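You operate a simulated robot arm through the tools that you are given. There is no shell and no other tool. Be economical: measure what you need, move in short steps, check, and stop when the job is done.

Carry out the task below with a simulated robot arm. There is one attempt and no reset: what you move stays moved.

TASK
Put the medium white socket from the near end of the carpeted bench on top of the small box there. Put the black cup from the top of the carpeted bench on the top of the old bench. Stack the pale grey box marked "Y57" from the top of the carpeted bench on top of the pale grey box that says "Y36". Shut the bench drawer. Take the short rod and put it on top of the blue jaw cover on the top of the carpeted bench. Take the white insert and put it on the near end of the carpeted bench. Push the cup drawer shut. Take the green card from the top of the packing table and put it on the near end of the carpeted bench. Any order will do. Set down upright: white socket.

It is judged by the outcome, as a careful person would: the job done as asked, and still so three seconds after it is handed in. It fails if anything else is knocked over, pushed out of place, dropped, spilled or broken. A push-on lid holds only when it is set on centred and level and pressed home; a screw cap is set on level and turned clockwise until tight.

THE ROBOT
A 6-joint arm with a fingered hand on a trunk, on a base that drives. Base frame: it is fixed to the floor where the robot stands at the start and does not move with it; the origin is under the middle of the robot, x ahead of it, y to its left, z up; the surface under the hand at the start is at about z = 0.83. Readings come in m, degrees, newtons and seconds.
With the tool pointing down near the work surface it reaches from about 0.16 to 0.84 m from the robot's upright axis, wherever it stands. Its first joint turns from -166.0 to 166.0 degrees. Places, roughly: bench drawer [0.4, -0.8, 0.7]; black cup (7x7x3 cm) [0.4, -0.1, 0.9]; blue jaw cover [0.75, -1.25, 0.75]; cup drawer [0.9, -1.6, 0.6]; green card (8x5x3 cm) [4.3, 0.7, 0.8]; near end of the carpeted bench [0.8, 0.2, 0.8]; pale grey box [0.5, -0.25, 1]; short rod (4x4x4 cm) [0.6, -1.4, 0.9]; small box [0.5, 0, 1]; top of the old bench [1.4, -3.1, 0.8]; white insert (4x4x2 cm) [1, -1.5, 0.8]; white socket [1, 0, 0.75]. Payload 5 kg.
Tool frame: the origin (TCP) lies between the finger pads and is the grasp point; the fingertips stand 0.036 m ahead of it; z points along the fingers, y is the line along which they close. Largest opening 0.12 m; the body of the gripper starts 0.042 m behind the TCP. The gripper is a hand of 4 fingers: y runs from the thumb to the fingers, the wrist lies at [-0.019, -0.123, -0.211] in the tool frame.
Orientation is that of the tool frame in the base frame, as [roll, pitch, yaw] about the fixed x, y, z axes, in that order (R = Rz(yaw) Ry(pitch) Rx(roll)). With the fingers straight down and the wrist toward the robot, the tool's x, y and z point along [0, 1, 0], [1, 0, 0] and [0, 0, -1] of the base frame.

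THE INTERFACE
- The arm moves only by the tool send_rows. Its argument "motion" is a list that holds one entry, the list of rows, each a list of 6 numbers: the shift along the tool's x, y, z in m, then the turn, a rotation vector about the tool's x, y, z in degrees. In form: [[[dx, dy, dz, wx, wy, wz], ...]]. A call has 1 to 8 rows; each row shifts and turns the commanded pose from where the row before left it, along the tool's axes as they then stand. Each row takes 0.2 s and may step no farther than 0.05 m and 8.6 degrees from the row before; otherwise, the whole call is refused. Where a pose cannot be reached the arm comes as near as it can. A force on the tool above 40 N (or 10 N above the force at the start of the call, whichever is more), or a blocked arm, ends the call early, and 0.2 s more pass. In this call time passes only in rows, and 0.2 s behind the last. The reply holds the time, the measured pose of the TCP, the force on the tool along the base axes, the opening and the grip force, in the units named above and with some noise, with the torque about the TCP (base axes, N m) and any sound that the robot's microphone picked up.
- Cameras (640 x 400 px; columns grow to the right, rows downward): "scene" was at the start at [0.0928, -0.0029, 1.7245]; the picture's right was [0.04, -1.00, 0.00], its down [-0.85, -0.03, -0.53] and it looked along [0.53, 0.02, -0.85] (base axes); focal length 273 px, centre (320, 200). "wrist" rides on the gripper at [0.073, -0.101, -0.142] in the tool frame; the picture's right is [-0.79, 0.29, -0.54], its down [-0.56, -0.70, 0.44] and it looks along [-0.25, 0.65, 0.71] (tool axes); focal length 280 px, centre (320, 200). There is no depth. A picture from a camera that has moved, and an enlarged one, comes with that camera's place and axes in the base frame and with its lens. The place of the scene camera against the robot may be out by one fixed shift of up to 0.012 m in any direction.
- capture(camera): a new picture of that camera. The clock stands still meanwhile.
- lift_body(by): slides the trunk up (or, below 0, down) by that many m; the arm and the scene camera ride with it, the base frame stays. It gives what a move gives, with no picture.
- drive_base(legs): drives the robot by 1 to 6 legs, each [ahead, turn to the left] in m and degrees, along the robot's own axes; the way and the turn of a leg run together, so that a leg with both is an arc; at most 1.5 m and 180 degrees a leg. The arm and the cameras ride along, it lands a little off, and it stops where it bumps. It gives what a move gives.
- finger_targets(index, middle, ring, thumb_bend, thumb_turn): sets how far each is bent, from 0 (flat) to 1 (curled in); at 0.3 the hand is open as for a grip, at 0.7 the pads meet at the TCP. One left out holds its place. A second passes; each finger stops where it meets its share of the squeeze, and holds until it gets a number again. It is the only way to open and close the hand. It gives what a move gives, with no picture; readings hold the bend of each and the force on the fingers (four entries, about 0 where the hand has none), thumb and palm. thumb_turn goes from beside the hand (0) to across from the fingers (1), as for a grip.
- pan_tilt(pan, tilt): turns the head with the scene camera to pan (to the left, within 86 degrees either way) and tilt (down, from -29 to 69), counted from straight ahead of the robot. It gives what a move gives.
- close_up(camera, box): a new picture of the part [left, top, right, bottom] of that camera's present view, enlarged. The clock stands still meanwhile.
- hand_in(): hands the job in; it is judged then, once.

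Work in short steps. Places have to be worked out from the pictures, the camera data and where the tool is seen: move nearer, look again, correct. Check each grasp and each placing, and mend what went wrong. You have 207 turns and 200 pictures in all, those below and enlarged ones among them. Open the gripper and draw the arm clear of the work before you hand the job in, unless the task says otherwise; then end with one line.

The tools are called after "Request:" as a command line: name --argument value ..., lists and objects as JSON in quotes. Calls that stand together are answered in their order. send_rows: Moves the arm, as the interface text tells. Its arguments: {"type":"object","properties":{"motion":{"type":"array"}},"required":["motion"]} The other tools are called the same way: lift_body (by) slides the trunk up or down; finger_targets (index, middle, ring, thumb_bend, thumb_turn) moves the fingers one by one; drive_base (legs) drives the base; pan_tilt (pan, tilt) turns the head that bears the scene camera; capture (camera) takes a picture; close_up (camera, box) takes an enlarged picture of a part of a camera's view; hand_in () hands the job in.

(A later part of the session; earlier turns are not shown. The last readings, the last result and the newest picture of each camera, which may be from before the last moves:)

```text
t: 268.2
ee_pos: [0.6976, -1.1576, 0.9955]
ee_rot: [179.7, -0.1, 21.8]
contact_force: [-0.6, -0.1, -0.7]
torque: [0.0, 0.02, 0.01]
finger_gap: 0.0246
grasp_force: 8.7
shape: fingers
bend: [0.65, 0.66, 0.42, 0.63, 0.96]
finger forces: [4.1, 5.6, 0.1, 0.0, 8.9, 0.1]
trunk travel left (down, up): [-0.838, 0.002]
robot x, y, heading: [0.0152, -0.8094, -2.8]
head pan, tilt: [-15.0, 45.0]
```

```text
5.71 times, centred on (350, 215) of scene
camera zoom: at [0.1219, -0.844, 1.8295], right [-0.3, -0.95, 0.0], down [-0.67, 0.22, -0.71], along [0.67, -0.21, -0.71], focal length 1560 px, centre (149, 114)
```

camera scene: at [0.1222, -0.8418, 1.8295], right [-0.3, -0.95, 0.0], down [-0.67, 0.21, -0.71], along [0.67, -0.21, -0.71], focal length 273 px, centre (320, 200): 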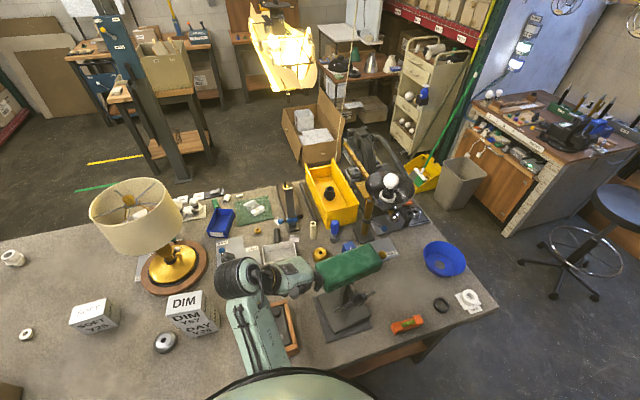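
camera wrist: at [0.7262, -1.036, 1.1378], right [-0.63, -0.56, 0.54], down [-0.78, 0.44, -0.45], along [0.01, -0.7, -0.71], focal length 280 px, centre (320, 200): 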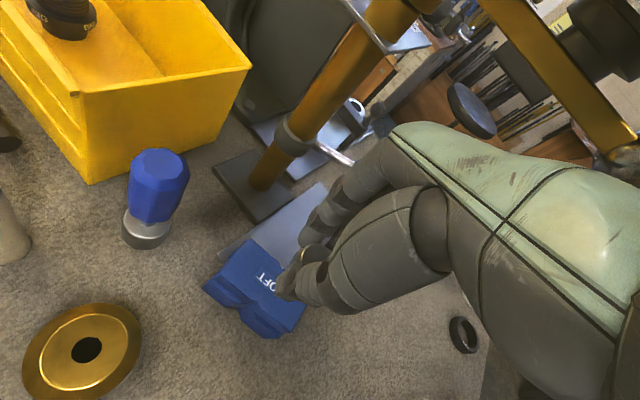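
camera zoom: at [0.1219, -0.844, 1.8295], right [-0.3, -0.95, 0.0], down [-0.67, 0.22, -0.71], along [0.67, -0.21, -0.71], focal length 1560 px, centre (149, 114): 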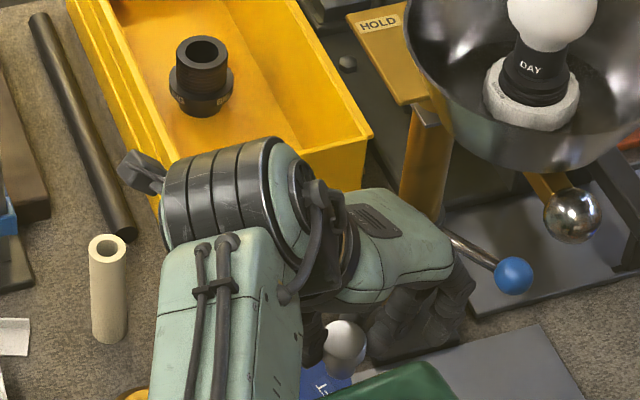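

Zoom in to compare rod and cover.

Request:
close_up --camera "wrist" --box '[190, 200, 370, 350]'

Request:
close_up --camera "scene" --box '[340, 220, 400, 262]'

```text
2.67 times, centred on (280, 275) of wrist
camera zoom: at [0.7262, -1.036, 1.1378], right [-0.63, -0.56, 0.54], down [-0.78, 0.44, -0.45], along [0.01, -0.7, -0.71], focal length 748 px, centre (427, 0)
```

zoom: 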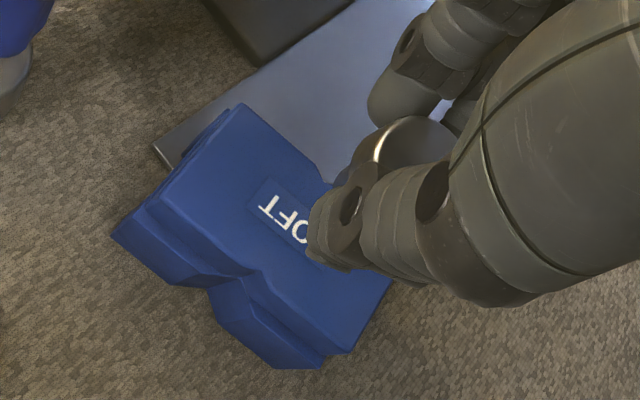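

```text
9.52 times, centred on (370, 241) of scene
camera zoom: at [0.1219, -0.844, 1.8295], right [-0.3, -0.95, 0.0], down [-0.67, 0.22, -0.71], along [0.67, -0.21, -0.71], focal length 2600 px, centre (-156, -190)
```

zoom: 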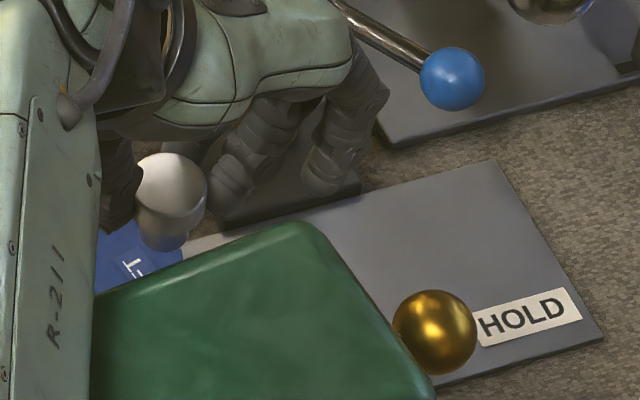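

Rod (0.6985,-1.156) versus cover centre (0.70,-1.153): good. Nudge 3 mm and lower.

Request:
send_rows --motion '[[[0.002, -0.0025, 0.012, 0, 0, 0], [0, 0, 0.008, 0, 0, 0]]]'

Request:
send_rows --motion '[[[0, 0, 0.005, 0, 0, 0]]]'

Request:
send_rows --motion '[[[0, 0, 0.004, 0, 0, 0]]]'

Request:
send_rows --motion '[[[0, 0, 0.003, 0, 0, 0]]]'

```text
t: 268.8
ee_pos: [0.6985, -1.1535, 0.9747]
ee_rot: [179.7, 0.0, 21.8]
contact_force: [0.2, 0.5, 0.5]
torque: [0.01, 0.01, -0.02]
finger_gap: 0.0244
grasp_force: 9.6
shape: fingers
bend: [0.65, 0.66, 0.42, 0.63, 0.96]
finger forces: [4.1, 5.5, 0.0, 0.1, 8.8, 0.0]
trunk travel left (down, up): [-0.838, 0.002]
robot x, y, heading: [0.0238, -0.809, -2.8]
head pan, tilt: [-15.0, 45.0]
```

```text
t: 269.2
ee_pos: [0.6993, -1.1538, 0.9706]
ee_rot: [179.6, -0.1, 21.8]
contact_force: [0.6, -0.4, 0.0]
torque: [0.02, -0.01, 0.0]
finger_gap: 0.0247
grasp_force: 8.6
shape: fingers
bend: [0.65, 0.66, 0.42, 0.63, 0.96]
finger forces: [4.1, 5.4, 0.0, 0.0, 8.8, 0.0]
trunk travel left (down, up): [-0.838, 0.002]
robot x, y, heading: [0.0214, -0.8111, -2.7]
head pan, tilt: [-15.0, 45.0]
```

```text
t: 269.6
ee_pos: [0.699, -1.1539, 0.9662]
ee_rot: [179.7, 0.0, 21.8]
contact_force: [-0.8, 0.3, -1.4]
torque: [-0.01, 0.02, -0.01]
finger_gap: 0.0246
grasp_force: 9.2
shape: fingers
bend: [0.65, 0.66, 0.42, 0.63, 0.96]
finger forces: [4.2, 5.4, 0.0, 0.0, 8.8, 0.0]
trunk travel left (down, up): [-0.838, 0.002]
robot x, y, heading: [0.0202, -0.8138, -2.5]
head pan, tilt: [-15.0, 45.0]
```

```text
t: 270.0
ee_pos: [0.6991, -1.1536, 0.9672]
ee_rot: [179.6, -0.3, 21.8]
contact_force: [0.5, 0.0, -0.5]
torque: [0.0, 0.0, 0.01]
finger_gap: 0.0246
grasp_force: 9.1
shape: fingers
bend: [0.65, 0.66, 0.42, 0.63, 0.96]
finger forces: [4.1, 5.5, 0.0, 0.1, 8.7, 0.0]
trunk travel left (down, up): [-0.838, 0.002]
robot x, y, heading: [0.0175, -0.8129, -2.3]
head pan, tilt: [-15.0, 45.0]
```

The z stopped and the base heading creeps: the forearm is probably touching the green head. Back up and look.

Request:
send_rows --motion '[[[0, 0, -0.012, 0, 0, 0]]]'

Request:
capture --camera "scene"

```text
t: 270.4
ee_pos: [0.6994, -1.1548, 0.9741]
ee_rot: [179.9, 0.0, 21.8]
contact_force: [-0.1, 0.0, -0.4]
torque: [-0.01, 0.0, -0.01]
finger_gap: 0.0244
grasp_force: 9.0
shape: fingers
bend: [0.65, 0.66, 0.42, 0.63, 0.96]
finger forces: [4.2, 5.4, 0.0, 0.0, 8.8, 0.1]
trunk travel left (down, up): [-0.838, 0.002]
robot x, y, heading: [0.0202, -0.8118, -2.6]
head pan, tilt: [-15.0, 45.0]
```

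```text
38 pictures are left
camera scene: at [0.1212, -0.8423, 1.8294], right [-0.3, -0.95, 0.0], down [-0.67, 0.21, -0.71], along [0.67, -0.21, -0.71], focal length 273 px, centre (320, 200)
```

scene: 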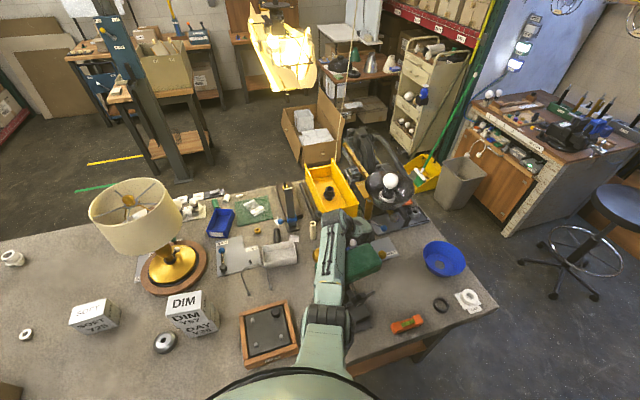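

The rod is only ~1 cm above the cover. Rotating the hand toward yaw 0 moves the wrist (and forearm) farther over the head, gaining height. Raise slightly, rotate, re-lower.

Request:
send_rows --motion '[[[0, 0, -0.012, 0, 0, 0], [0, 0, 0, 0, 0, 8], [0, 0, 0, 0, 0, 8], [0, 0, 0, 0, 0, 8]]]'

Request:
send_rows --motion '[[[0, 0, 0.01, 0, 0, 0], [0, 0, 0.006, 0, 0, 0]]]'

Request:
send_rows --motion '[[[0, 0, 0.004, 0, 0, 0]]]'

Request:
send_rows --motion '[[[0, 0, 0.003, 0, 0, 0]]]'

```text
t: 271.4
ee_pos: [0.6991, -1.1541, 0.9872]
ee_rot: [179.8, -0.2, -2.3]
contact_force: [-0.4, -0.5, 0.1]
torque: [0.02, -0.01, 0.0]
finger_gap: 0.0245
grasp_force: 8.9
shape: fingers
bend: [0.65, 0.66, 0.42, 0.63, 0.96]
finger forces: [4.1, 5.6, 0.0, 0.1, 8.8, 0.1]
trunk travel left (down, up): [-0.838, 0.002]
robot x, y, heading: [0.0189, -0.8072, -2.7]
head pan, tilt: [-15.0, 45.0]
```

```text
t: 272.0
ee_pos: [0.6997, -1.1534, 0.9706]
ee_rot: [179.6, -0.2, -2.3]
contact_force: [0.3, 0.0, -1.1]
torque: [0.0, 0.0, 0.04]
finger_gap: 0.0245
grasp_force: 9.2
shape: fingers
bend: [0.65, 0.66, 0.42, 0.63, 0.96]
finger forces: [4.1, 5.6, 0.0, 0.0, 8.7, 0.1]
trunk travel left (down, up): [-0.838, 0.002]
robot x, y, heading: [0.0173, -0.8097, -2.7]
head pan, tilt: [-15.0, 45.0]
```

```text
t: 272.4
ee_pos: [0.7005, -1.1535, 0.9673]
ee_rot: [179.7, -0.2, -2.3]
contact_force: [0.2, 0.2, 0.6]
torque: [0.02, -0.01, 0.01]
finger_gap: 0.0245
grasp_force: 9.4
shape: fingers
bend: [0.65, 0.66, 0.42, 0.63, 0.96]
finger forces: [4.2, 5.5, 0.0, 0.0, 8.8, 0.0]
trunk travel left (down, up): [-0.838, 0.002]
robot x, y, heading: [0.0193, -0.8138, -2.4]
head pan, tilt: [-15.0, 45.0]
```

```text
t: 272.8
ee_pos: [0.6993, -1.1547, 0.9655]
ee_rot: [179.7, -0.2, -2.2]
contact_force: [0.8, -0.9, -1.3]
torque: [-0.01, 0.01, 0.04]
finger_gap: 0.0244
grasp_force: 9.4
shape: fingers
bend: [0.65, 0.66, 0.42, 0.63, 0.96]
finger forces: [4.0, 5.6, 0.1, 0.0, 8.8, 0.1]
trunk travel left (down, up): [-0.838, 0.002]
robot x, y, heading: [0.0185, -0.8088, -2.5]
head pan, tilt: [-15.0, 45.0]
```

Still moving freely here. Continue in 3 mm steps.

Request:
send_rows --motion '[[[0, 0, 0.003, 0, 0, 0]]]'

Request:
send_rows --motion '[[[0, 0, 0.003, 0, 0, 0]]]'

Request:
send_rows --motion '[[[0, 0, 0.003, 0, 0, 0]]]'

```text
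t: 273.2
ee_pos: [0.699, -1.1539, 0.9624]
ee_rot: [179.6, -0.2, -2.2]
contact_force: [1.2, -0.1, -0.8]
torque: [0.01, 0.0, -0.01]
finger_gap: 0.0243
grasp_force: 9.2
shape: fingers
bend: [0.65, 0.66, 0.42, 0.63, 0.96]
finger forces: [4.1, 5.5, 0.0, 0.1, 8.8, 0.1]
trunk travel left (down, up): [-0.838, 0.002]
robot x, y, heading: [0.02, -0.8117, -2.9]
head pan, tilt: [-15.0, 45.0]
```

```text
t: 273.6
ee_pos: [0.6989, -1.153, 0.9582]
ee_rot: [179.9, -0.1, -2.2]
contact_force: [0.1, 0.4, 0.5]
torque: [0.03, 0.01, -0.01]
finger_gap: 0.0246
grasp_force: 9.9
shape: fingers
bend: [0.65, 0.66, 0.42, 0.63, 0.96]
finger forces: [4.0, 5.5, 0.1, 0.1, 8.8, 0.0]
trunk travel left (down, up): [-0.838, 0.002]
robot x, y, heading: [0.0173, -0.8121, -2.7]
head pan, tilt: [-15.0, 45.0]
```

```text
t: 274.0
ee_pos: [0.6991, -1.1538, 0.9547]
ee_rot: [179.6, -0.2, -2.1]
contact_force: [0.7, 0.5, 1.6]
torque: [-0.04, 0.03, 0.0]
finger_gap: 0.0239
grasp_force: 9.8
shape: fingers
bend: [0.65, 0.66, 0.42, 0.63, 0.96]
finger forces: [4.4, 5.8, 0.0, 0.0, 9.4, 0.0]
trunk travel left (down, up): [-0.838, 0.002]
robot x, y, heading: [0.0189, -0.8137, -2.3]
head pan, tilt: [-15.0, 45.0]
```

Fingers' forces begin to rise at z≈0.955: contact. One more 2 mm to confirm.

Request:
send_rows --motion '[[[0, 0, 0.002, 0, 0, 0]]]'

Request:
close_up --camera "wrist" --box '[190, 180, 400, 350]'

```text
t: 274.4
ee_pos: [0.6996, -1.1545, 0.9539]
ee_rot: [179.7, -0.2, -2.2]
contact_force: [-0.3, 1.1, 6.6]
torque: [-0.07, -0.01, -0.02]
finger_gap: 0.0244
grasp_force: 10.8
shape: fingers
bend: [0.66, 0.66, 0.42, 0.63, 0.96]
finger forces: [4.8, 6.3, 0.0, 0.0, 9.7, 0.0]
trunk travel left (down, up): [-0.838, 0.002]
robot x, y, heading: [0.0204, -0.8112, -2.4]
head pan, tilt: [-15.0, 45.0]
```

```text
2.35 times, centred on (295, 265) of wrist
camera zoom: at [0.7745, -1.0546, 1.0973], right [-0.8, -0.25, 0.54], down [-0.53, 0.72, -0.45], along [-0.27, -0.65, -0.71], focal length 660 px, centre (379, 47)
```

zoom: 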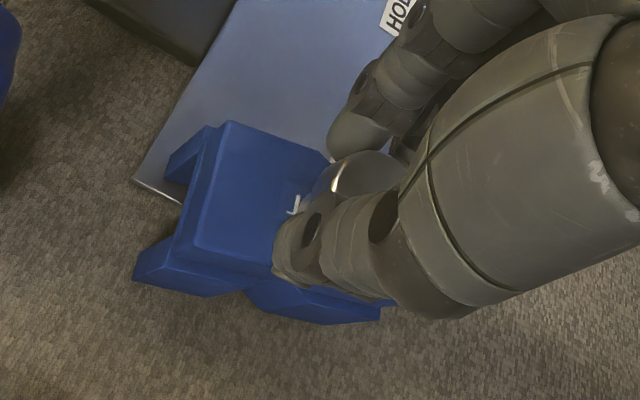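

Resting on the cover. Open gently.

Request:
finger_targets --index 0.57 --middle 0.57 --thumb_bend 0.55

Request:
finger_targets --index 0.42 --middle 0.42 --thumb_bend 0.42

Request:
close_up --camera "wrist" --box '[190, 180, 400, 350]'

```text
t: 275.4
ee_pos: [0.6992, -1.153, 0.9522]
ee_rot: [179.8, -0.2, -2.1]
contact_force: [-0.4, -0.7, 1.0]
torque: [0.01, 0.04, 0.0]
finger_gap: 0.0473
grasp_force: 0.0
shape: fingers
bend: [0.56, 0.56, 0.42, 0.55, 0.97]
finger forces: [0.1, 0.0, 0.0, 0.0, 0.0, 0.0]
trunk travel left (down, up): [-0.838, 0.002]
robot x, y, heading: [0.021, -0.8066, -2.8]
head pan, tilt: [-15.0, 45.0]
```

```text
t: 276.4
ee_pos: [0.7003, -1.1536, 0.9525]
ee_rot: [179.9, -0.2, -2.2]
contact_force: [0.0, 0.1, -0.8]
torque: [0.01, 0.01, 0.02]
finger_gap: 0.0875
grasp_force: 0.1
shape: fingers
bend: [0.42, 0.42, 0.42, 0.42, 0.97]
finger forces: [0.1, 0.0, 0.0, 0.0, 0.0, 0.0]
trunk travel left (down, up): [-0.838, 0.002]
robot x, y, heading: [0.0215, -0.8133, -2.9]
head pan, tilt: [-15.0, 45.0]
```

```text
2.35 times, centred on (295, 265) of wrist
camera zoom: at [0.775, -1.055, 1.0956], right [-0.8, -0.26, 0.54], down [-0.53, 0.72, -0.45], along [-0.27, -0.65, -0.71], focal length 660 px, centre (379, 47)
```

zoom: 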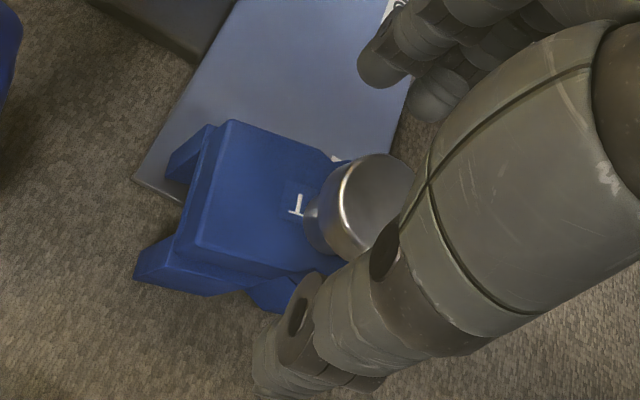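

Rod stands free on the cover. Rise ~4.5 cm (clear of rod, below the lamp) and back out to +y.

Request:
send_rows --motion '[[[0, 0, -0.02, 0, 0, 0], [0, 0, -0.025, 0, 0, 0]]]'

Request:
send_rows --motion '[[[0, -0.04, -0.003, 0, 0, 0], [0, -0.045, -0.01, 0, 0, 0], [0, -0.045, -0.02, 0, 0, 0], [0, -0.04, -0.025, 0, 0, 0], [0, -0.04, -0.025, 0, 0, 0], [0, -0.04, -0.025, 0, 0, 0]]]'

Request:
capture --camera "wrist"

Request:
close_up --camera "scene" --box '[260, 170, 440, 310]'

```text
t: 277.0
ee_pos: [0.6986, -1.1538, 0.9976]
ee_rot: [179.8, -0.2, -2.3]
contact_force: [-1.0, -0.6, 0.7]
torque: [-0.03, -0.03, 0.0]
finger_gap: 0.0878
grasp_force: 0.2
shape: fingers
bend: [0.42, 0.42, 0.42, 0.42, 0.97]
finger forces: [0.0, 0.0, 0.1, 0.0, 0.1, 0.0]
trunk travel left (down, up): [-0.838, 0.002]
robot x, y, heading: [0.0189, -0.8093, -2.9]
head pan, tilt: [-15.0, 45.0]
```

```text
t: 278.4
ee_pos: [0.709, -0.9009, 1.1063]
ee_rot: [179.7, -0.2, -2.1]
contact_force: [0.4, 0.4, 1.0]
torque: [-0.04, 0.0, -0.01]
finger_gap: 0.088
grasp_force: 0.0
shape: fingers
bend: [0.42, 0.42, 0.42, 0.42, 0.97]
finger forces: [0.0, 0.0, 0.1, 0.0, 0.1, 0.0]
trunk travel left (down, up): [-0.838, 0.002]
robot x, y, heading: [0.0224, -0.8135, -2.7]
head pan, tilt: [-15.0, 45.0]
```

```text
35 pictures are left
camera wrist: at [0.7841, -0.8027, 1.2489], right [-0.8, -0.25, 0.54], down [-0.53, 0.72, -0.45], along [-0.28, -0.65, -0.71], focal length 280 px, centre (320, 200)
```

wrist: 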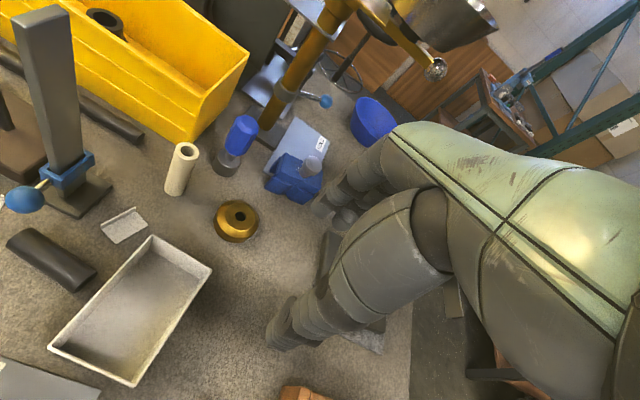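

```text
2.86 times, centred on (350, 240) of scene
camera zoom: at [0.1211, -0.8399, 1.8295], right [-0.3, -0.95, 0.0], down [-0.67, 0.21, -0.71], along [0.67, -0.22, -0.71], focal length 780 px, centre (234, 86)
```

zoom: 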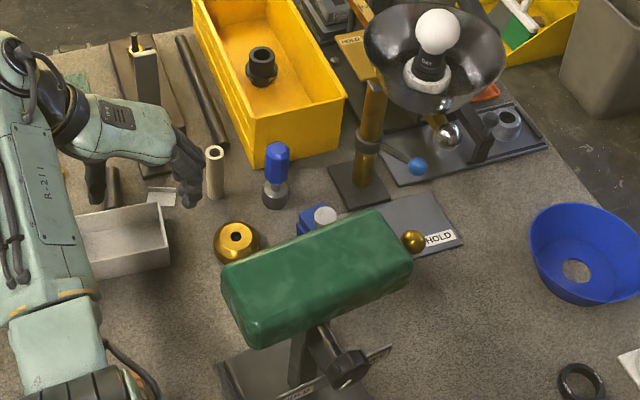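

Rod placed well. Now retract the arm (keeping clear of the green head) and set out for the packing table.

Request:
send_rows --motion '[[[0, -0.045, 0, 0, 0, 0], [-0.045, -0.01, 0, 0, 0, 0], [-0.047, 0, 0, 0, 0, 0], [-0.047, 0, 0, 0, 0, 0], [-0.047, 0, 0, 0, 0, 0], [-0.047, 0, 0, 0, 0, 0]]]'

Request:
drive_base --legs '[[-0.35, 0], [0, 92.8], [1.3, 0], [0.65, 0], [0, -90]]'

Request:
pan_tilt --pan 0 --tilt 20

Request:
capture --camera "scene"

```text
t: 279.8
ee_pos: [0.5037, -0.872, 1.0462]
ee_rot: [179.7, -0.5, -2.1]
contact_force: [0.1, -0.3, 0.4]
torque: [0.02, -0.03, 0.01]
finger_gap: 0.0882
grasp_force: 0.1
shape: fingers
bend: [0.42, 0.42, 0.42, 0.42, 0.98]
finger forces: [0.0, 0.0, 0.0, 0.1, 0.1, 0.1]
out of reach, approached as far as the arm can: row 3, 4, 5, 6
trunk travel left (down, up): [-0.838, 0.002]
robot x, y, heading: [0.018, -0.8108, -2.7]
head pan, tilt: [-15.0, 45.0]
```

```text
t: 301.6
ee_pos: [0.1608, 1.0732, 1.0443]
ee_rot: [179.7, -0.5, -0.4]
contact_force: [0.6, 0.3, 0.4]
torque: [0.02, 0.0, 0.0]
finger_gap: 0.0885
grasp_force: 0.0
shape: fingers
bend: [0.42, 0.42, 0.42, 0.42, 0.98]
finger forces: [0.1, 0.0, 0.0, 0.0, 0.0, 0.0]
trunk travel left (down, up): [-0.838, 0.002]
robot x, y, heading: [-0.3279, 1.1188, -1.0]
head pan, tilt: [-15.0, 45.0]
```

```text
t: 302.5
ee_pos: [0.1609, 1.0717, 1.0443]
ee_rot: [179.7, -0.4, -0.3]
contact_force: [-0.5, -0.9, -1.1]
torque: [0.03, -0.03, -0.01]
finger_gap: 0.0881
grasp_force: 0.0
shape: fingers
bend: [0.42, 0.42, 0.42, 0.42, 0.98]
finger forces: [0.0, 0.1, 0.0, 0.0, 0.0, 0.0]
trunk travel left (down, up): [-0.838, 0.002]
robot x, y, heading: [-0.3279, 1.1208, -0.8]
head pan, tilt: [0.0, 20.0]
```

```text
33 pictures are left
camera scene: at [-0.209, 1.1115, 1.8681], right [-0.02, -1.0, 0.0], down [-0.34, 0.01, -0.94], along [0.94, -0.02, -0.34], focal length 273 px, centre (320, 200)
```

scene: 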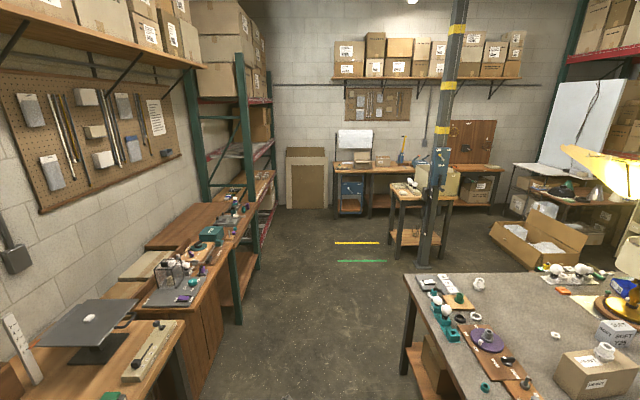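

The way is clear. Drive on to about (3.4,0.8).

Request:
drive_base --legs '[[0.9, 0], [0.9, 0], [0, -8], [1.0, 0], [0.95, 0], [0, 8]]'

Request:
pan_tilt --pan 0 --tilt 40

Request:
capture --camera "scene"

```text
t: 324.1
ee_pos: [3.8802, 0.8168, 1.0441]
ee_rot: [179.7, -0.4, 1.5]
contact_force: [0.3, 0.4, 1.3]
torque: [0.01, -0.01, 0.01]
finger_gap: 0.0881
grasp_force: 0.1
shape: fingers
bend: [0.42, 0.42, 0.42, 0.42, 0.98]
finger forces: [0.1, 0.0, 0.0, 0.0, 0.0, 0.0]
trunk travel left (down, up): [-0.838, 0.002]
robot x, y, heading: [3.3922, 0.8485, 1.2]
head pan, tilt: [0.0, 20.0]
```

```text
t: 324.9
ee_pos: [3.8802, 0.8158, 1.0462]
ee_rot: [179.7, -0.5, 1.4]
contact_force: [0.0, 0.3, -1.1]
torque: [-0.02, -0.02, -0.02]
finger_gap: 0.0881
grasp_force: 0.1
shape: fingers
bend: [0.42, 0.42, 0.42, 0.42, 0.98]
finger forces: [0.1, 0.0, 0.1, 0.1, 0.0, 0.0]
trunk travel left (down, up): [-0.838, 0.002]
robot x, y, heading: [3.3901, 0.8472, 0.9]
head pan, tilt: [0.0, 40.0]
```

```text
32 pictures are left
camera scene: at [3.5013, 0.8435, 1.8369], right [0.02, -1.0, 0.0], down [-0.64, -0.01, -0.77], along [0.77, 0.01, -0.64], focal length 273 px, centre (320, 200)
```

scene: 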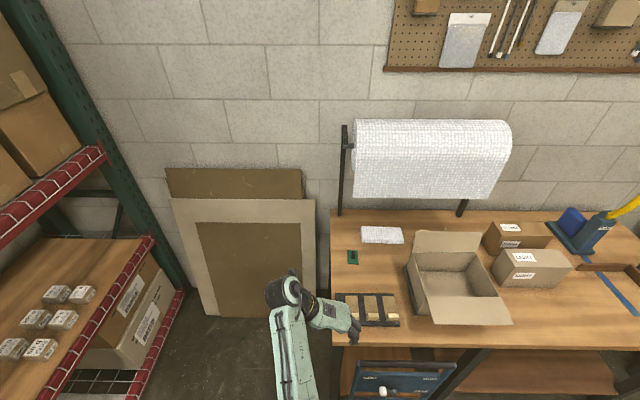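

The green card lies at about (4.33,0.70). Zoom.

Request:
close_up --camera "scene" --box '[310, 210, 430, 350]'

```text
2.86 times, centred on (370, 280) of scene
camera zoom: at [3.5013, 0.8435, 1.8369], right [0.02, -1.0, 0.0], down [-0.64, -0.01, -0.77], along [0.77, 0.01, -0.64], focal length 780 px, centre (177, -29)
```

zoom: 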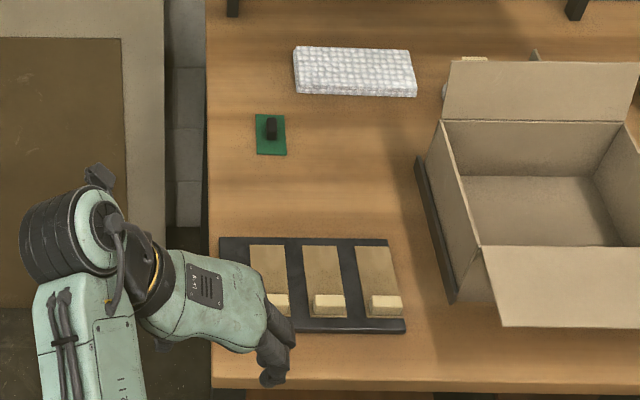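

The card carries a small black grip. Move the base 0.27 m closer, turn the hand to yaw 90, then look from the wrist.

Request:
drive_base --legs '[[0.27, 0]]'

Request:
send_rows --motion '[[[0, 0, 0, 0, 0, -8.5], [0, 0, 0, 0, 0, -8.5], [0, 0, 0, 0, 0, -8.5], [0, 0, 0, 0, 0, -8.5], [0, 0, 0, 0, 0, -8.5], [0, 0, 0, 0, 0, -8.5], [0, 0, 0, 0, 0, -8.5], [0, 0, 0, 0, 0, -8.5]]]'

Request:
send_rows --motion '[[[0, 0, 0, 0, 0, -8.5], [0, 0, 0, 0, 0, -8.5], [0, 0, 0, 0, 0, -3.6]]]'

Request:
capture --camera "wrist"

```text
t: 326.8
ee_pos: [4.1131, 0.8164, 1.0431]
ee_rot: [179.9, -0.1, 1.0]
contact_force: [1.4, 0.1, -0.3]
torque: [0.0, 0.07, -0.02]
finger_gap: 0.0878
grasp_force: 0.1
shape: fingers
bend: [0.42, 0.42, 0.42, 0.42, 0.98]
finger forces: [0.0, 0.1, 0.1, 0.1, 0.0, 0.0]
trunk travel left (down, up): [-0.838, 0.002]
robot x, y, heading: [3.6202, 0.8526, 0.5]
head pan, tilt: [0.0, 40.0]
stopped in leg 1: the robot was blocked; the commanded pose is now the measured one
```

```text
t: 328.6
ee_pos: [4.1088, 0.8184, 1.0444]
ee_rot: [179.4, 0.1, 69.2]
contact_force: [1.1, 0.1, -0.3]
torque: [-0.01, -0.01, 0.0]
finger_gap: 0.088
grasp_force: 0.0
shape: fingers
bend: [0.42, 0.42, 0.42, 0.42, 0.98]
finger forces: [0.1, 0.0, 0.0, 0.0, 0.0, 0.0]
trunk travel left (down, up): [-0.838, 0.002]
robot x, y, heading: [3.6198, 0.8556, 0.3]
head pan, tilt: [0.0, 40.0]
```

```text
t: 329.4
ee_pos: [4.1099, 0.8173, 1.0449]
ee_rot: [179.5, 0.3, 89.8]
contact_force: [-0.5, -0.4, -0.3]
torque: [-0.03, 0.01, -0.03]
finger_gap: 0.0882
grasp_force: 0.1
shape: fingers
bend: [0.42, 0.42, 0.42, 0.42, 0.98]
finger forces: [0.1, 0.0, 0.0, 0.1, 0.0, 0.0]
trunk travel left (down, up): [-0.838, 0.002]
robot x, y, heading: [3.6214, 0.8517, 0.5]
head pan, tilt: [0.0, 40.0]
```

```text
30 pictures are left
camera wrist: at [4.0069, 0.8915, 1.1871], right [0.28, -0.79, 0.55], down [-0.7, -0.56, -0.45], along [0.66, -0.26, -0.71], focal length 280 px, centre (320, 200)
```

wrist: 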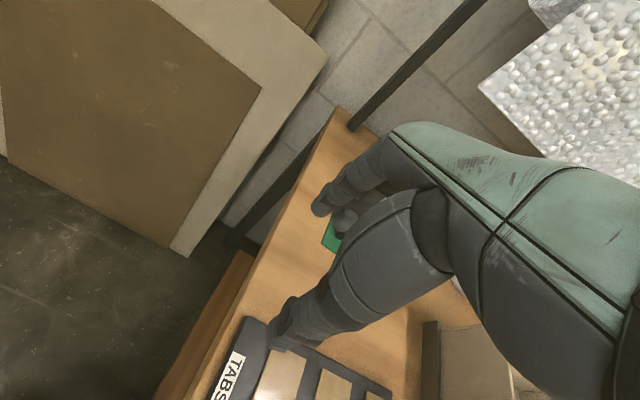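

The base just touches the table; the card lies at about (4.32,0.70). Move the hand above it and look.

Request:
send_rows --motion '[[[-0.02, 0.036, 0.02, 0, 0, 0], [-0.02, 0.036, 0.02, 0, 0, 0], [-0.02, 0.036, 0.02, 0, 0, 0], [-0.02, 0.036, 0.02, 0, 0, 0], [-0.015, 0.036, 0, 0, 0, 0]]]'

Request:
capture --camera "wrist"

Request:
close_up --camera "scene" --box '[290, 180, 450, 340]'

```text
t: 330.6
ee_pos: [4.2891, 0.7211, 0.9654]
ee_rot: [179.7, 0.2, 89.6]
contact_force: [0.4, 0.0, -0.8]
torque: [-0.03, 0.03, 0.0]
finger_gap: 0.0882
grasp_force: 0.1
shape: fingers
bend: [0.42, 0.42, 0.42, 0.42, 0.98]
finger forces: [0.0, 0.0, 0.0, 0.0, 0.0, 0.0]
trunk travel left (down, up): [-0.838, 0.002]
robot x, y, heading: [3.6243, 0.8498, 0.6]
head pan, tilt: [0.0, 40.0]
```

```text
29 pictures are left
camera wrist: at [4.1884, 0.7949, 1.1085], right [0.28, -0.79, 0.55], down [-0.7, -0.56, -0.45], along [0.66, -0.26, -0.71], focal length 280 px, centre (320, 200)
```

wrist: 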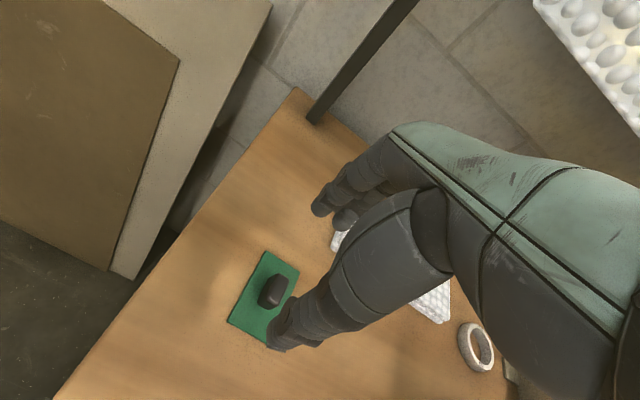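

```text
2.50 times, centred on (370, 260) of scene
camera zoom: at [3.7315, 0.847, 1.8366], right [0.01, -1.0, 0.0], down [-0.64, 0.0, -0.77], along [0.77, 0.01, -0.64], focal length 682 px, centre (195, 50)
```

zoom: 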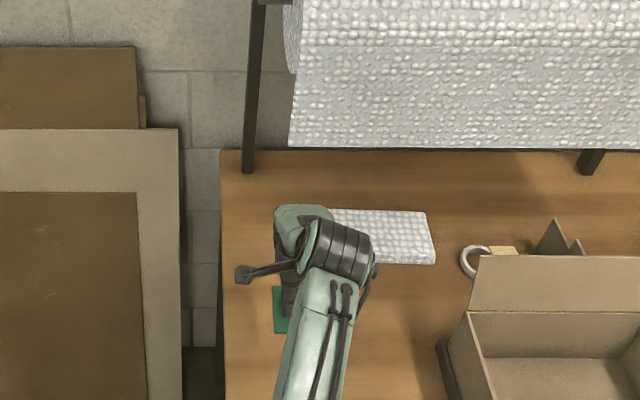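

The grip is at (4.308,0.702). Centre over it and descend partway.

Request:
send_rows --motion '[[[-0.019, 0.019, 0.02, 0, 0, 0], [0, 0, 0.04, 0, 0, 0], [0, 0, 0.03, 0, 0, 0]]]'

Request:
capture --camera "wrist"

```text
t: 331.4
ee_pos: [4.3092, 0.7016, 0.8807]
ee_rot: [179.3, 0.3, 89.6]
contact_force: [1.3, 1.5, 8.8]
torque: [0.01, 0.42, -0.04]
finger_gap: 0.0892
grasp_force: 3.6
shape: fingers
bend: [0.42, 0.42, 0.42, 0.41, 0.97]
finger forces: [0.0, 0.1, 0.0, 0.0, 8.4, 0.0]
trunk travel left (down, up): [-0.838, 0.002]
robot x, y, heading: [3.6196, 0.8574, 0.0]
head pan, tilt: [0.0, 40.0]
```

```text
27 pictures are left
camera wrist: at [4.206, 0.7755, 1.022], right [0.28, -0.79, 0.55], down [-0.7, -0.56, -0.45], along [0.66, -0.26, -0.7], focal length 280 px, centre (320, 200)
```

wrist: 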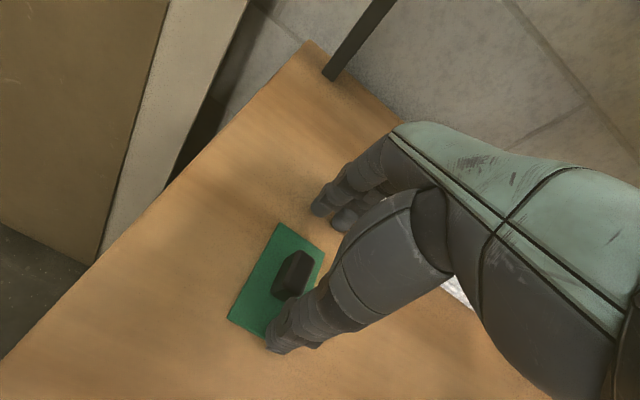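

The thumb touched: this table's top is at z≈0.843, so the grip is at (4.292,0.716). Raise, shift, and come down just above the card.

Request:
send_rows --motion '[[[0, 0, -0.018, 0, 0, 0], [0.015, -0.017, 0, 0, 0, 0]]]'

Request:
close_up --camera "wrist" --box '[200, 190, 400, 370]'

```text
t: 332.0
ee_pos: [4.2916, 0.717, 0.8961]
ee_rot: [179.5, 0.3, 89.7]
contact_force: [-0.7, -0.7, -0.8]
torque: [-0.03, -0.01, -0.02]
finger_gap: 0.0882
grasp_force: 0.1
shape: fingers
bend: [0.42, 0.42, 0.42, 0.42, 0.97]
finger forces: [0.0, 0.0, 0.0, 0.1, 0.1, 0.0]
trunk travel left (down, up): [-0.838, 0.002]
robot x, y, heading: [3.6171, 0.8497, 0.3]
head pan, tilt: [0.0, 40.0]
```

```text
2.22 times, centred on (300, 280) of wrist
camera zoom: at [4.1885, 0.7908, 1.0372], right [0.28, -0.79, 0.55], down [-0.7, -0.56, -0.45], along [0.66, -0.26, -0.71], focal length 623 px, centre (364, 22)
```

zoom: 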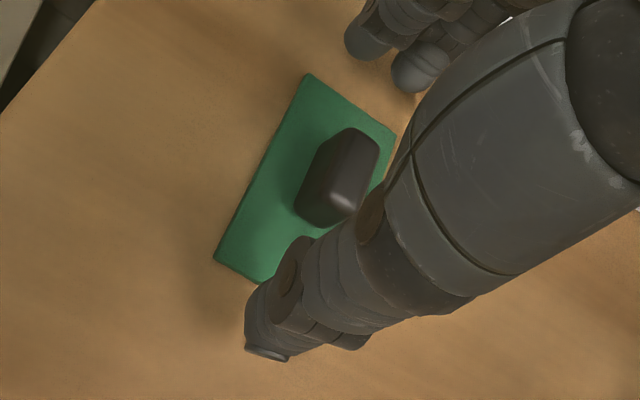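

The grip block is ~3 cm along x. Shift 5 mm, descend 1 cm and close.

Request:
send_rows --motion '[[[-0.002, -0.005, 0, 0, 0, 0], [0, 0, 0.01, 0, 0, 0]]]'

Request:
finger_targets --index 0.7 --middle 0.7 --ring 0.42 --thumb_bend 0.7

Request:
close_up --camera "wrist" --box '[200, 190, 400, 370]'

```text
t: 332.6
ee_pos: [4.2877, 0.7155, 0.8835]
ee_rot: [179.4, 0.2, 89.7]
contact_force: [0.3, 0.6, 0.1]
torque: [0.0, 0.0, 0.0]
finger_gap: 0.0882
grasp_force: 0.0
shape: fingers
bend: [0.42, 0.42, 0.42, 0.42, 0.97]
finger forces: [0.1, 0.1, 0.0, 0.0, 0.0, 0.0]
trunk travel left (down, up): [-0.838, 0.002]
robot x, y, heading: [3.6225, 0.8529, 0.2]
head pan, tilt: [0.0, 40.0]
```

```text
t: 333.6
ee_pos: [4.2868, 0.715, 0.8843]
ee_rot: [179.5, 0.3, 89.6]
contact_force: [-0.1, -0.1, 3.6]
torque: [-0.04, -0.07, 0.03]
finger_gap: 0.029
grasp_force: 13.3
shape: fingers
bend: [0.66, 0.58, 0.42, 0.61, 0.96]
finger forces: [3.9, 8.6, 0.0, 0.1, 13.2, 0.0]
trunk travel left (down, up): [-0.838, 0.002]
robot x, y, heading: [3.6192, 0.8541, 0.5]
head pan, tilt: [0.0, 40.0]
```

```text
2.22 times, centred on (300, 280) of wrist
camera zoom: at [4.1849, 0.7888, 1.0266], right [0.28, -0.79, 0.55], down [-0.7, -0.56, -0.45], along [0.66, -0.26, -0.71], focal length 623 px, centre (364, 22)
```

zoom: 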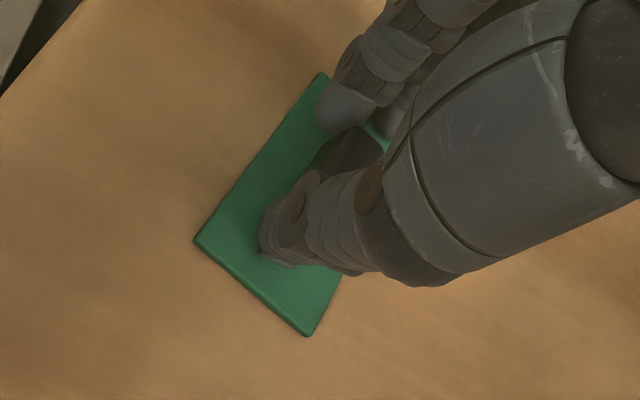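

Gripped with 13 N. Lift and check.

Request:
send_rows --motion '[[[0, 0, -0.02, 0, 0, 0], [0, 0, -0.04, 0, 0, 0], [0, 0, -0.04, 0, 0, 0], [0, -0.03, -0.03, 0, 0, 0], [0, -0.045, 0, 0, 0, 0], [0, -0.045, 0, 0, 0, 0], [0, -0.045, 0, 0, 0, 0]]]'

Request:
capture --camera "wrist"

```text
t: 335.2
ee_pos: [4.1175, 0.715, 1.012]
ee_rot: [179.4, 0.2, 89.7]
contact_force: [-0.5, 0.6, -0.9]
torque: [0.01, -0.03, 0.01]
finger_gap: 0.0292
grasp_force: 12.0
shape: fingers
bend: [0.66, 0.58, 0.42, 0.61, 0.96]
finger forces: [3.8, 7.5, 0.0, 0.0, 13.0, 0.0]
trunk travel left (down, up): [-0.838, 0.002]
robot x, y, heading: [3.6226, 0.8519, 0.5]
head pan, tilt: [0.0, 40.0]
```

```text
24 pictures are left
camera wrist: at [4.0139, 0.7897, 1.1529], right [0.28, -0.79, 0.55], down [-0.7, -0.56, -0.45], along [0.66, -0.26, -0.71], focal length 280 px, centre (320, 200)
```

wrist: 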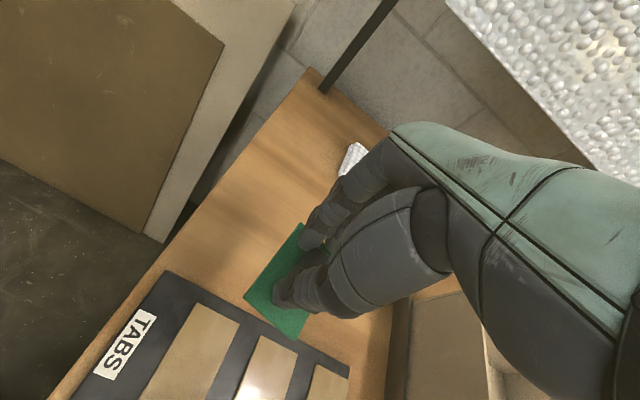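

The card is held. Drive back the way I came (in reverse).

Request:
drive_base --legs '[[-0.15, 0], [0, -7.2], [-1.0, 0], [-0.98, 0], [0, 6.5], [-0.9, 0]]'

Request:
drive_base --legs '[[-0.92, 0], [0, -90]]'

```text
t: 353.2
ee_pos: [1.0884, 0.952, 1.0107]
ee_rot: [179.5, 0.2, 88.6]
contact_force: [-0.9, -0.4, -0.7]
torque: [0.0, 0.0, -0.03]
finger_gap: 0.029
grasp_force: 12.3
shape: fingers
bend: [0.66, 0.58, 0.42, 0.61, 0.96]
finger forces: [3.8, 7.5, 0.0, 0.1, 12.9, 0.0]
trunk travel left (down, up): [-0.838, 0.002]
robot x, y, heading: [0.5901, 1.1008, -0.5]
head pan, tilt: [0.0, 40.0]
```

```text
t: 362.9
ee_pos: [-0.469, 0.626, 1.009]
ee_rot: [179.5, 0.2, -1.6]
contact_force: [0.3, 0.2, -1.1]
torque: [-0.02, 0.01, 0.01]
finger_gap: 0.0286
grasp_force: 12.0
shape: fingers
bend: [0.66, 0.58, 0.42, 0.61, 0.96]
finger forces: [3.6, 7.4, 0.0, 0.0, 12.4, 0.1]
trunk travel left (down, up): [-0.838, 0.002]
robot x, y, heading: [-0.3192, 1.1182, -90.9]
head pan, tilt: [0.0, 40.0]
```

Continue to the near end and stand as at the start.

Request:
drive_base --legs '[[1.1, 0], [0, 90.9], [0.31, 0]]'

Request:
pan_tilt --pan 0 --tilt 50

Request:
capture --camera "scene"

```text
t: 375.4
ee_pos: [0.482, -0.1015, 1.0107]
ee_rot: [179.5, 0.2, 89.8]
contact_force: [0.0, -0.7, -0.3]
torque: [0.0, 0.01, 0.0]
finger_gap: 0.0281
grasp_force: 11.5
shape: fingers
bend: [0.66, 0.58, 0.42, 0.62, 0.96]
finger forces: [3.9, 7.4, 0.0, 0.1, 11.4, 0.0]
trunk travel left (down, up): [-0.838, 0.002]
robot x, y, heading: [-0.014, 0.0378, 0.7]
head pan, tilt: [0.0, 40.0]
```

```text
t: 376.2
ee_pos: [0.4822, -0.1019, 1.0101]
ee_rot: [179.6, 0.1, 89.8]
contact_force: [0.4, 0.8, -0.1]
torque: [0.0, -0.02, 0.0]
finger_gap: 0.0283
grasp_force: 11.7
shape: fingers
bend: [0.66, 0.58, 0.42, 0.62, 0.96]
finger forces: [3.9, 7.3, 0.0, 0.1, 11.5, 0.1]
trunk travel left (down, up): [-0.838, 0.002]
robot x, y, heading: [-0.0146, 0.034, 0.6]
head pan, tilt: [0.0, 50.0]
```

```text
23 pictures are left
camera scene: at [0.0864, 0.0296, 1.8226], right [0.01, -1.0, 0.0], down [-0.77, -0.01, -0.64], along [0.64, 0.01, -0.77], focal length 273 px, centre (320, 200)
```

scene: 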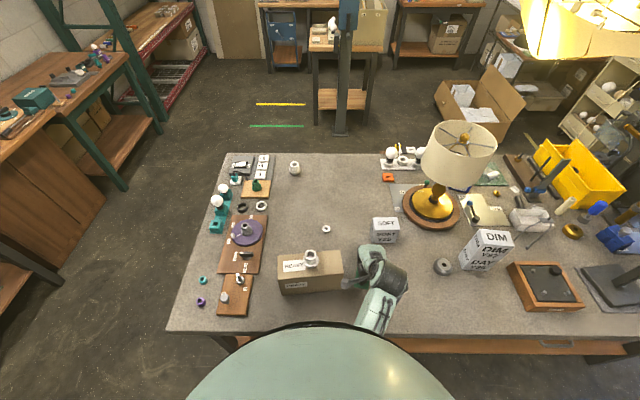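

Move forward past the box, then left to about (0.775,0.13).

Request:
send_rows --motion '[[[0, 0.048, 0, 0, 0, 0], [0, 0.048, 0, 0, 0, 0], [0, 0.048, 0, 0, 0, 0], [0, 0.048, 0, 0, 0, 0], [0, 0.048, 0, 0, 0, 0], [0, 0.048, 0, 0, 0, 0]]]'

Request:
send_rows --motion '[[[0.047, 0.001, 0, 0, 0, 0], [0.047, 0.001, 0, 0, 0, 0], [0.047, 0.001, 0, 0, 0, 0], [0.047, 0.001, 0, 0, 0, 0], [0.047, 0.001, 0, 0, 0, 0], [0, 0, 0.04, 0, 0, 0], [0, 0, 0.04, 0, 0, 0]]]'

Request:
capture --camera "wrist"

```text
t: 377.6
ee_pos: [0.7738, -0.1023, 1.0137]
ee_rot: [179.7, 0.2, 89.8]
contact_force: [-0.4, 0.0, 0.0]
torque: [-0.03, -0.02, 0.02]
finger_gap: 0.028
grasp_force: 11.5
shape: fingers
bend: [0.66, 0.58, 0.42, 0.62, 0.96]
finger forces: [4.0, 7.4, 0.0, 0.0, 11.7, 0.0]
trunk travel left (down, up): [-0.838, 0.002]
robot x, y, heading: [-0.0162, 0.0316, 0.5]
head pan, tilt: [0.0, 50.0]
```

```text
t: 379.2
ee_pos: [0.78, 0.1327, 0.9334]
ee_rot: [179.6, 0.3, 89.9]
contact_force: [0.0, 0.7, -0.3]
torque: [0.03, 0.02, -0.02]
finger_gap: 0.028
grasp_force: 11.3
shape: fingers
bend: [0.66, 0.58, 0.42, 0.62, 0.96]
finger forces: [3.7, 7.4, 0.1, 0.0, 11.7, 0.0]
trunk travel left (down, up): [-0.838, 0.002]
robot x, y, heading: [-0.0154, 0.0366, 0.8]
head pan, tilt: [0.0, 50.0]
```

```text
22 pictures are left
camera wrist: at [0.6786, 0.206, 1.0751], right [0.28, -0.79, 0.55], down [-0.7, -0.56, -0.45], along [0.66, -0.26, -0.71], focal length 280 px, centre (320, 200)
```

wrist: 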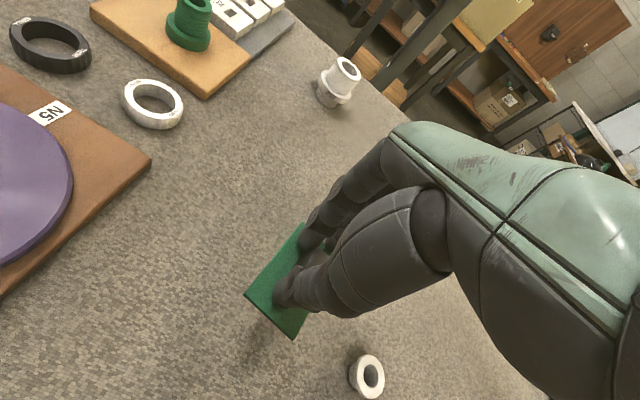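

Free carpet below. Lower to contact.

Request:
send_rows --motion '[[[0, 0, 0.03, 0, 0, 0], [0, 0, 0.02, 0, 0, 0]]]'

Request:
send_rows --motion '[[[0, 0, 0.006, 0, 0, 0]]]'

Request:
send_rows --motion '[[[0, 0, 0.004, 0, 0, 0]]]'

Request:
send_rows --motion '[[[0, 0, 0.003, 0, 0, 0]]]'

```text
t: 379.8
ee_pos: [0.775, 0.1347, 0.8857]
ee_rot: [179.5, 0.2, 89.8]
contact_force: [0.5, 0.0, 0.9]
torque: [-0.02, 0.02, -0.01]
finger_gap: 0.0138
grasp_force: 5.4
shape: fingers
bend: [0.68, 0.63, 0.42, 0.67, 0.97]
finger forces: [1.8, 3.8, 0.0, 0.1, 4.8, 0.1]
out of reach, approached as far as the arm can: row 2
trunk travel left (down, up): [-0.838, 0.002]
robot x, y, heading: [-0.015, 0.0301, 0.4]
head pan, tilt: [0.0, 50.0]
```

```text
t: 380.2
ee_pos: [0.7719, 0.1355, 0.8796]
ee_rot: [179.6, 0.2, 89.8]
contact_force: [0.1, 0.0, 0.6]
torque: [0.02, 0.0, 0.01]
finger_gap: 0.014
grasp_force: 4.9
shape: fingers
bend: [0.68, 0.63, 0.42, 0.67, 0.97]
finger forces: [1.7, 3.7, 0.1, 0.0, 4.9, 0.1]
out of reach, approached as far as the arm can: row 1
trunk travel left (down, up): [-0.838, 0.002]
robot x, y, heading: [-0.0151, 0.0347, 0.6]
head pan, tilt: [0.0, 50.0]
```

```text
t: 380.6
ee_pos: [0.7699, 0.1357, 0.8814]
ee_rot: [179.5, 0.2, 89.7]
contact_force: [0.5, -0.1, -0.5]
torque: [-0.01, -0.01, -0.01]
finger_gap: 0.0141
grasp_force: 4.9
shape: fingers
bend: [0.68, 0.63, 0.42, 0.67, 0.97]
finger forces: [1.6, 3.7, 0.1, 0.1, 4.8, 0.0]
out of reach, approached as far as the arm can: row 1
trunk travel left (down, up): [-0.838, 0.002]
robot x, y, heading: [-0.0148, 0.0308, 0.7]
head pan, tilt: [0.0, 50.0]
```

```text
t: 381.0
ee_pos: [0.7694, 0.137, 0.8789]
ee_rot: [179.6, 0.4, 89.7]
contact_force: [0.0, 1.1, -0.7]
torque: [-0.04, 0.01, 0.04]
finger_gap: 0.0138
grasp_force: 5.3
shape: fingers
bend: [0.68, 0.63, 0.42, 0.67, 0.97]
finger forces: [1.7, 3.8, 0.0, 0.1, 4.8, 0.0]
trunk travel left (down, up): [-0.838, 0.002]
robot x, y, heading: [-0.0173, 0.0351, 0.4]
head pan, tilt: [0.0, 50.0]
```

The grip changed (gap 0.014) and the arm is at its low-reach limit. Look at the card.

Request:
close_up --camera "wrist" --box '[180, 180, 400, 370]'

```text
2.11 times, centred on (290, 275) of wrist
camera zoom: at [0.6665, 0.2097, 1.0208], right [0.28, -0.79, 0.55], down [-0.7, -0.56, -0.45], along [0.66, -0.26, -0.71], focal length 590 px, centre (383, 42)
```

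zoom: 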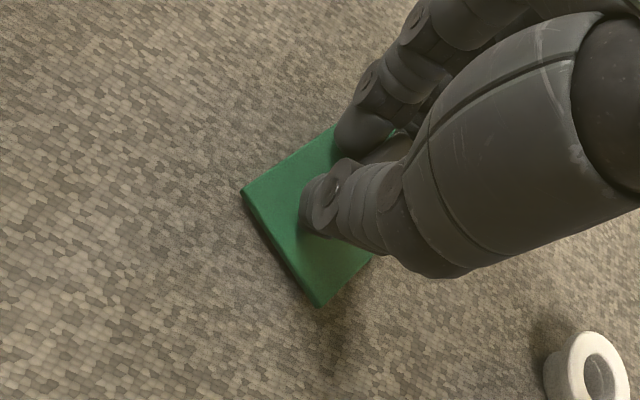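

The card twisted in the grip but is level, nearly on the carpet. Lower by the trunk in small steps.

Request:
lift_body --by -0.005

Request:
lift_body --by -0.003

```text
t: 381.5
ee_pos: [0.7687, 0.1362, 0.8746]
ee_rot: [179.5, 0.3, 89.7]
contact_force: [0.0, -0.6, 2.1]
torque: [-0.02, -0.05, 0.0]
finger_gap: 0.0139
grasp_force: 5.4
shape: fingers
bend: [0.69, 0.63, 0.42, 0.67, 0.97]
finger forces: [1.9, 4.2, 0.0, 0.0, 5.0, 0.1]
trunk travel left (down, up): [-0.833, 0.007]
robot x, y, heading: [-0.0182, 0.0319, 0.7]
head pan, tilt: [0.0, 50.0]
```

```text
t: 382.0
ee_pos: [0.7701, 0.1353, 0.8728]
ee_rot: [179.2, 0.3, 89.8]
contact_force: [-0.8, -0.9, 12.8]
torque: [-0.08, -0.05, 0.01]
finger_gap: 0.0137
grasp_force: 8.2
shape: fingers
bend: [0.69, 0.63, 0.42, 0.67, 0.97]
finger forces: [1.8, 8.9, 0.0, 0.1, 6.9, 0.1]
trunk travel left (down, up): [-0.83, 0.01]
robot x, y, heading: [-0.0169, 0.0336, 0.6]
head pan, tilt: [0.0, 50.0]
```

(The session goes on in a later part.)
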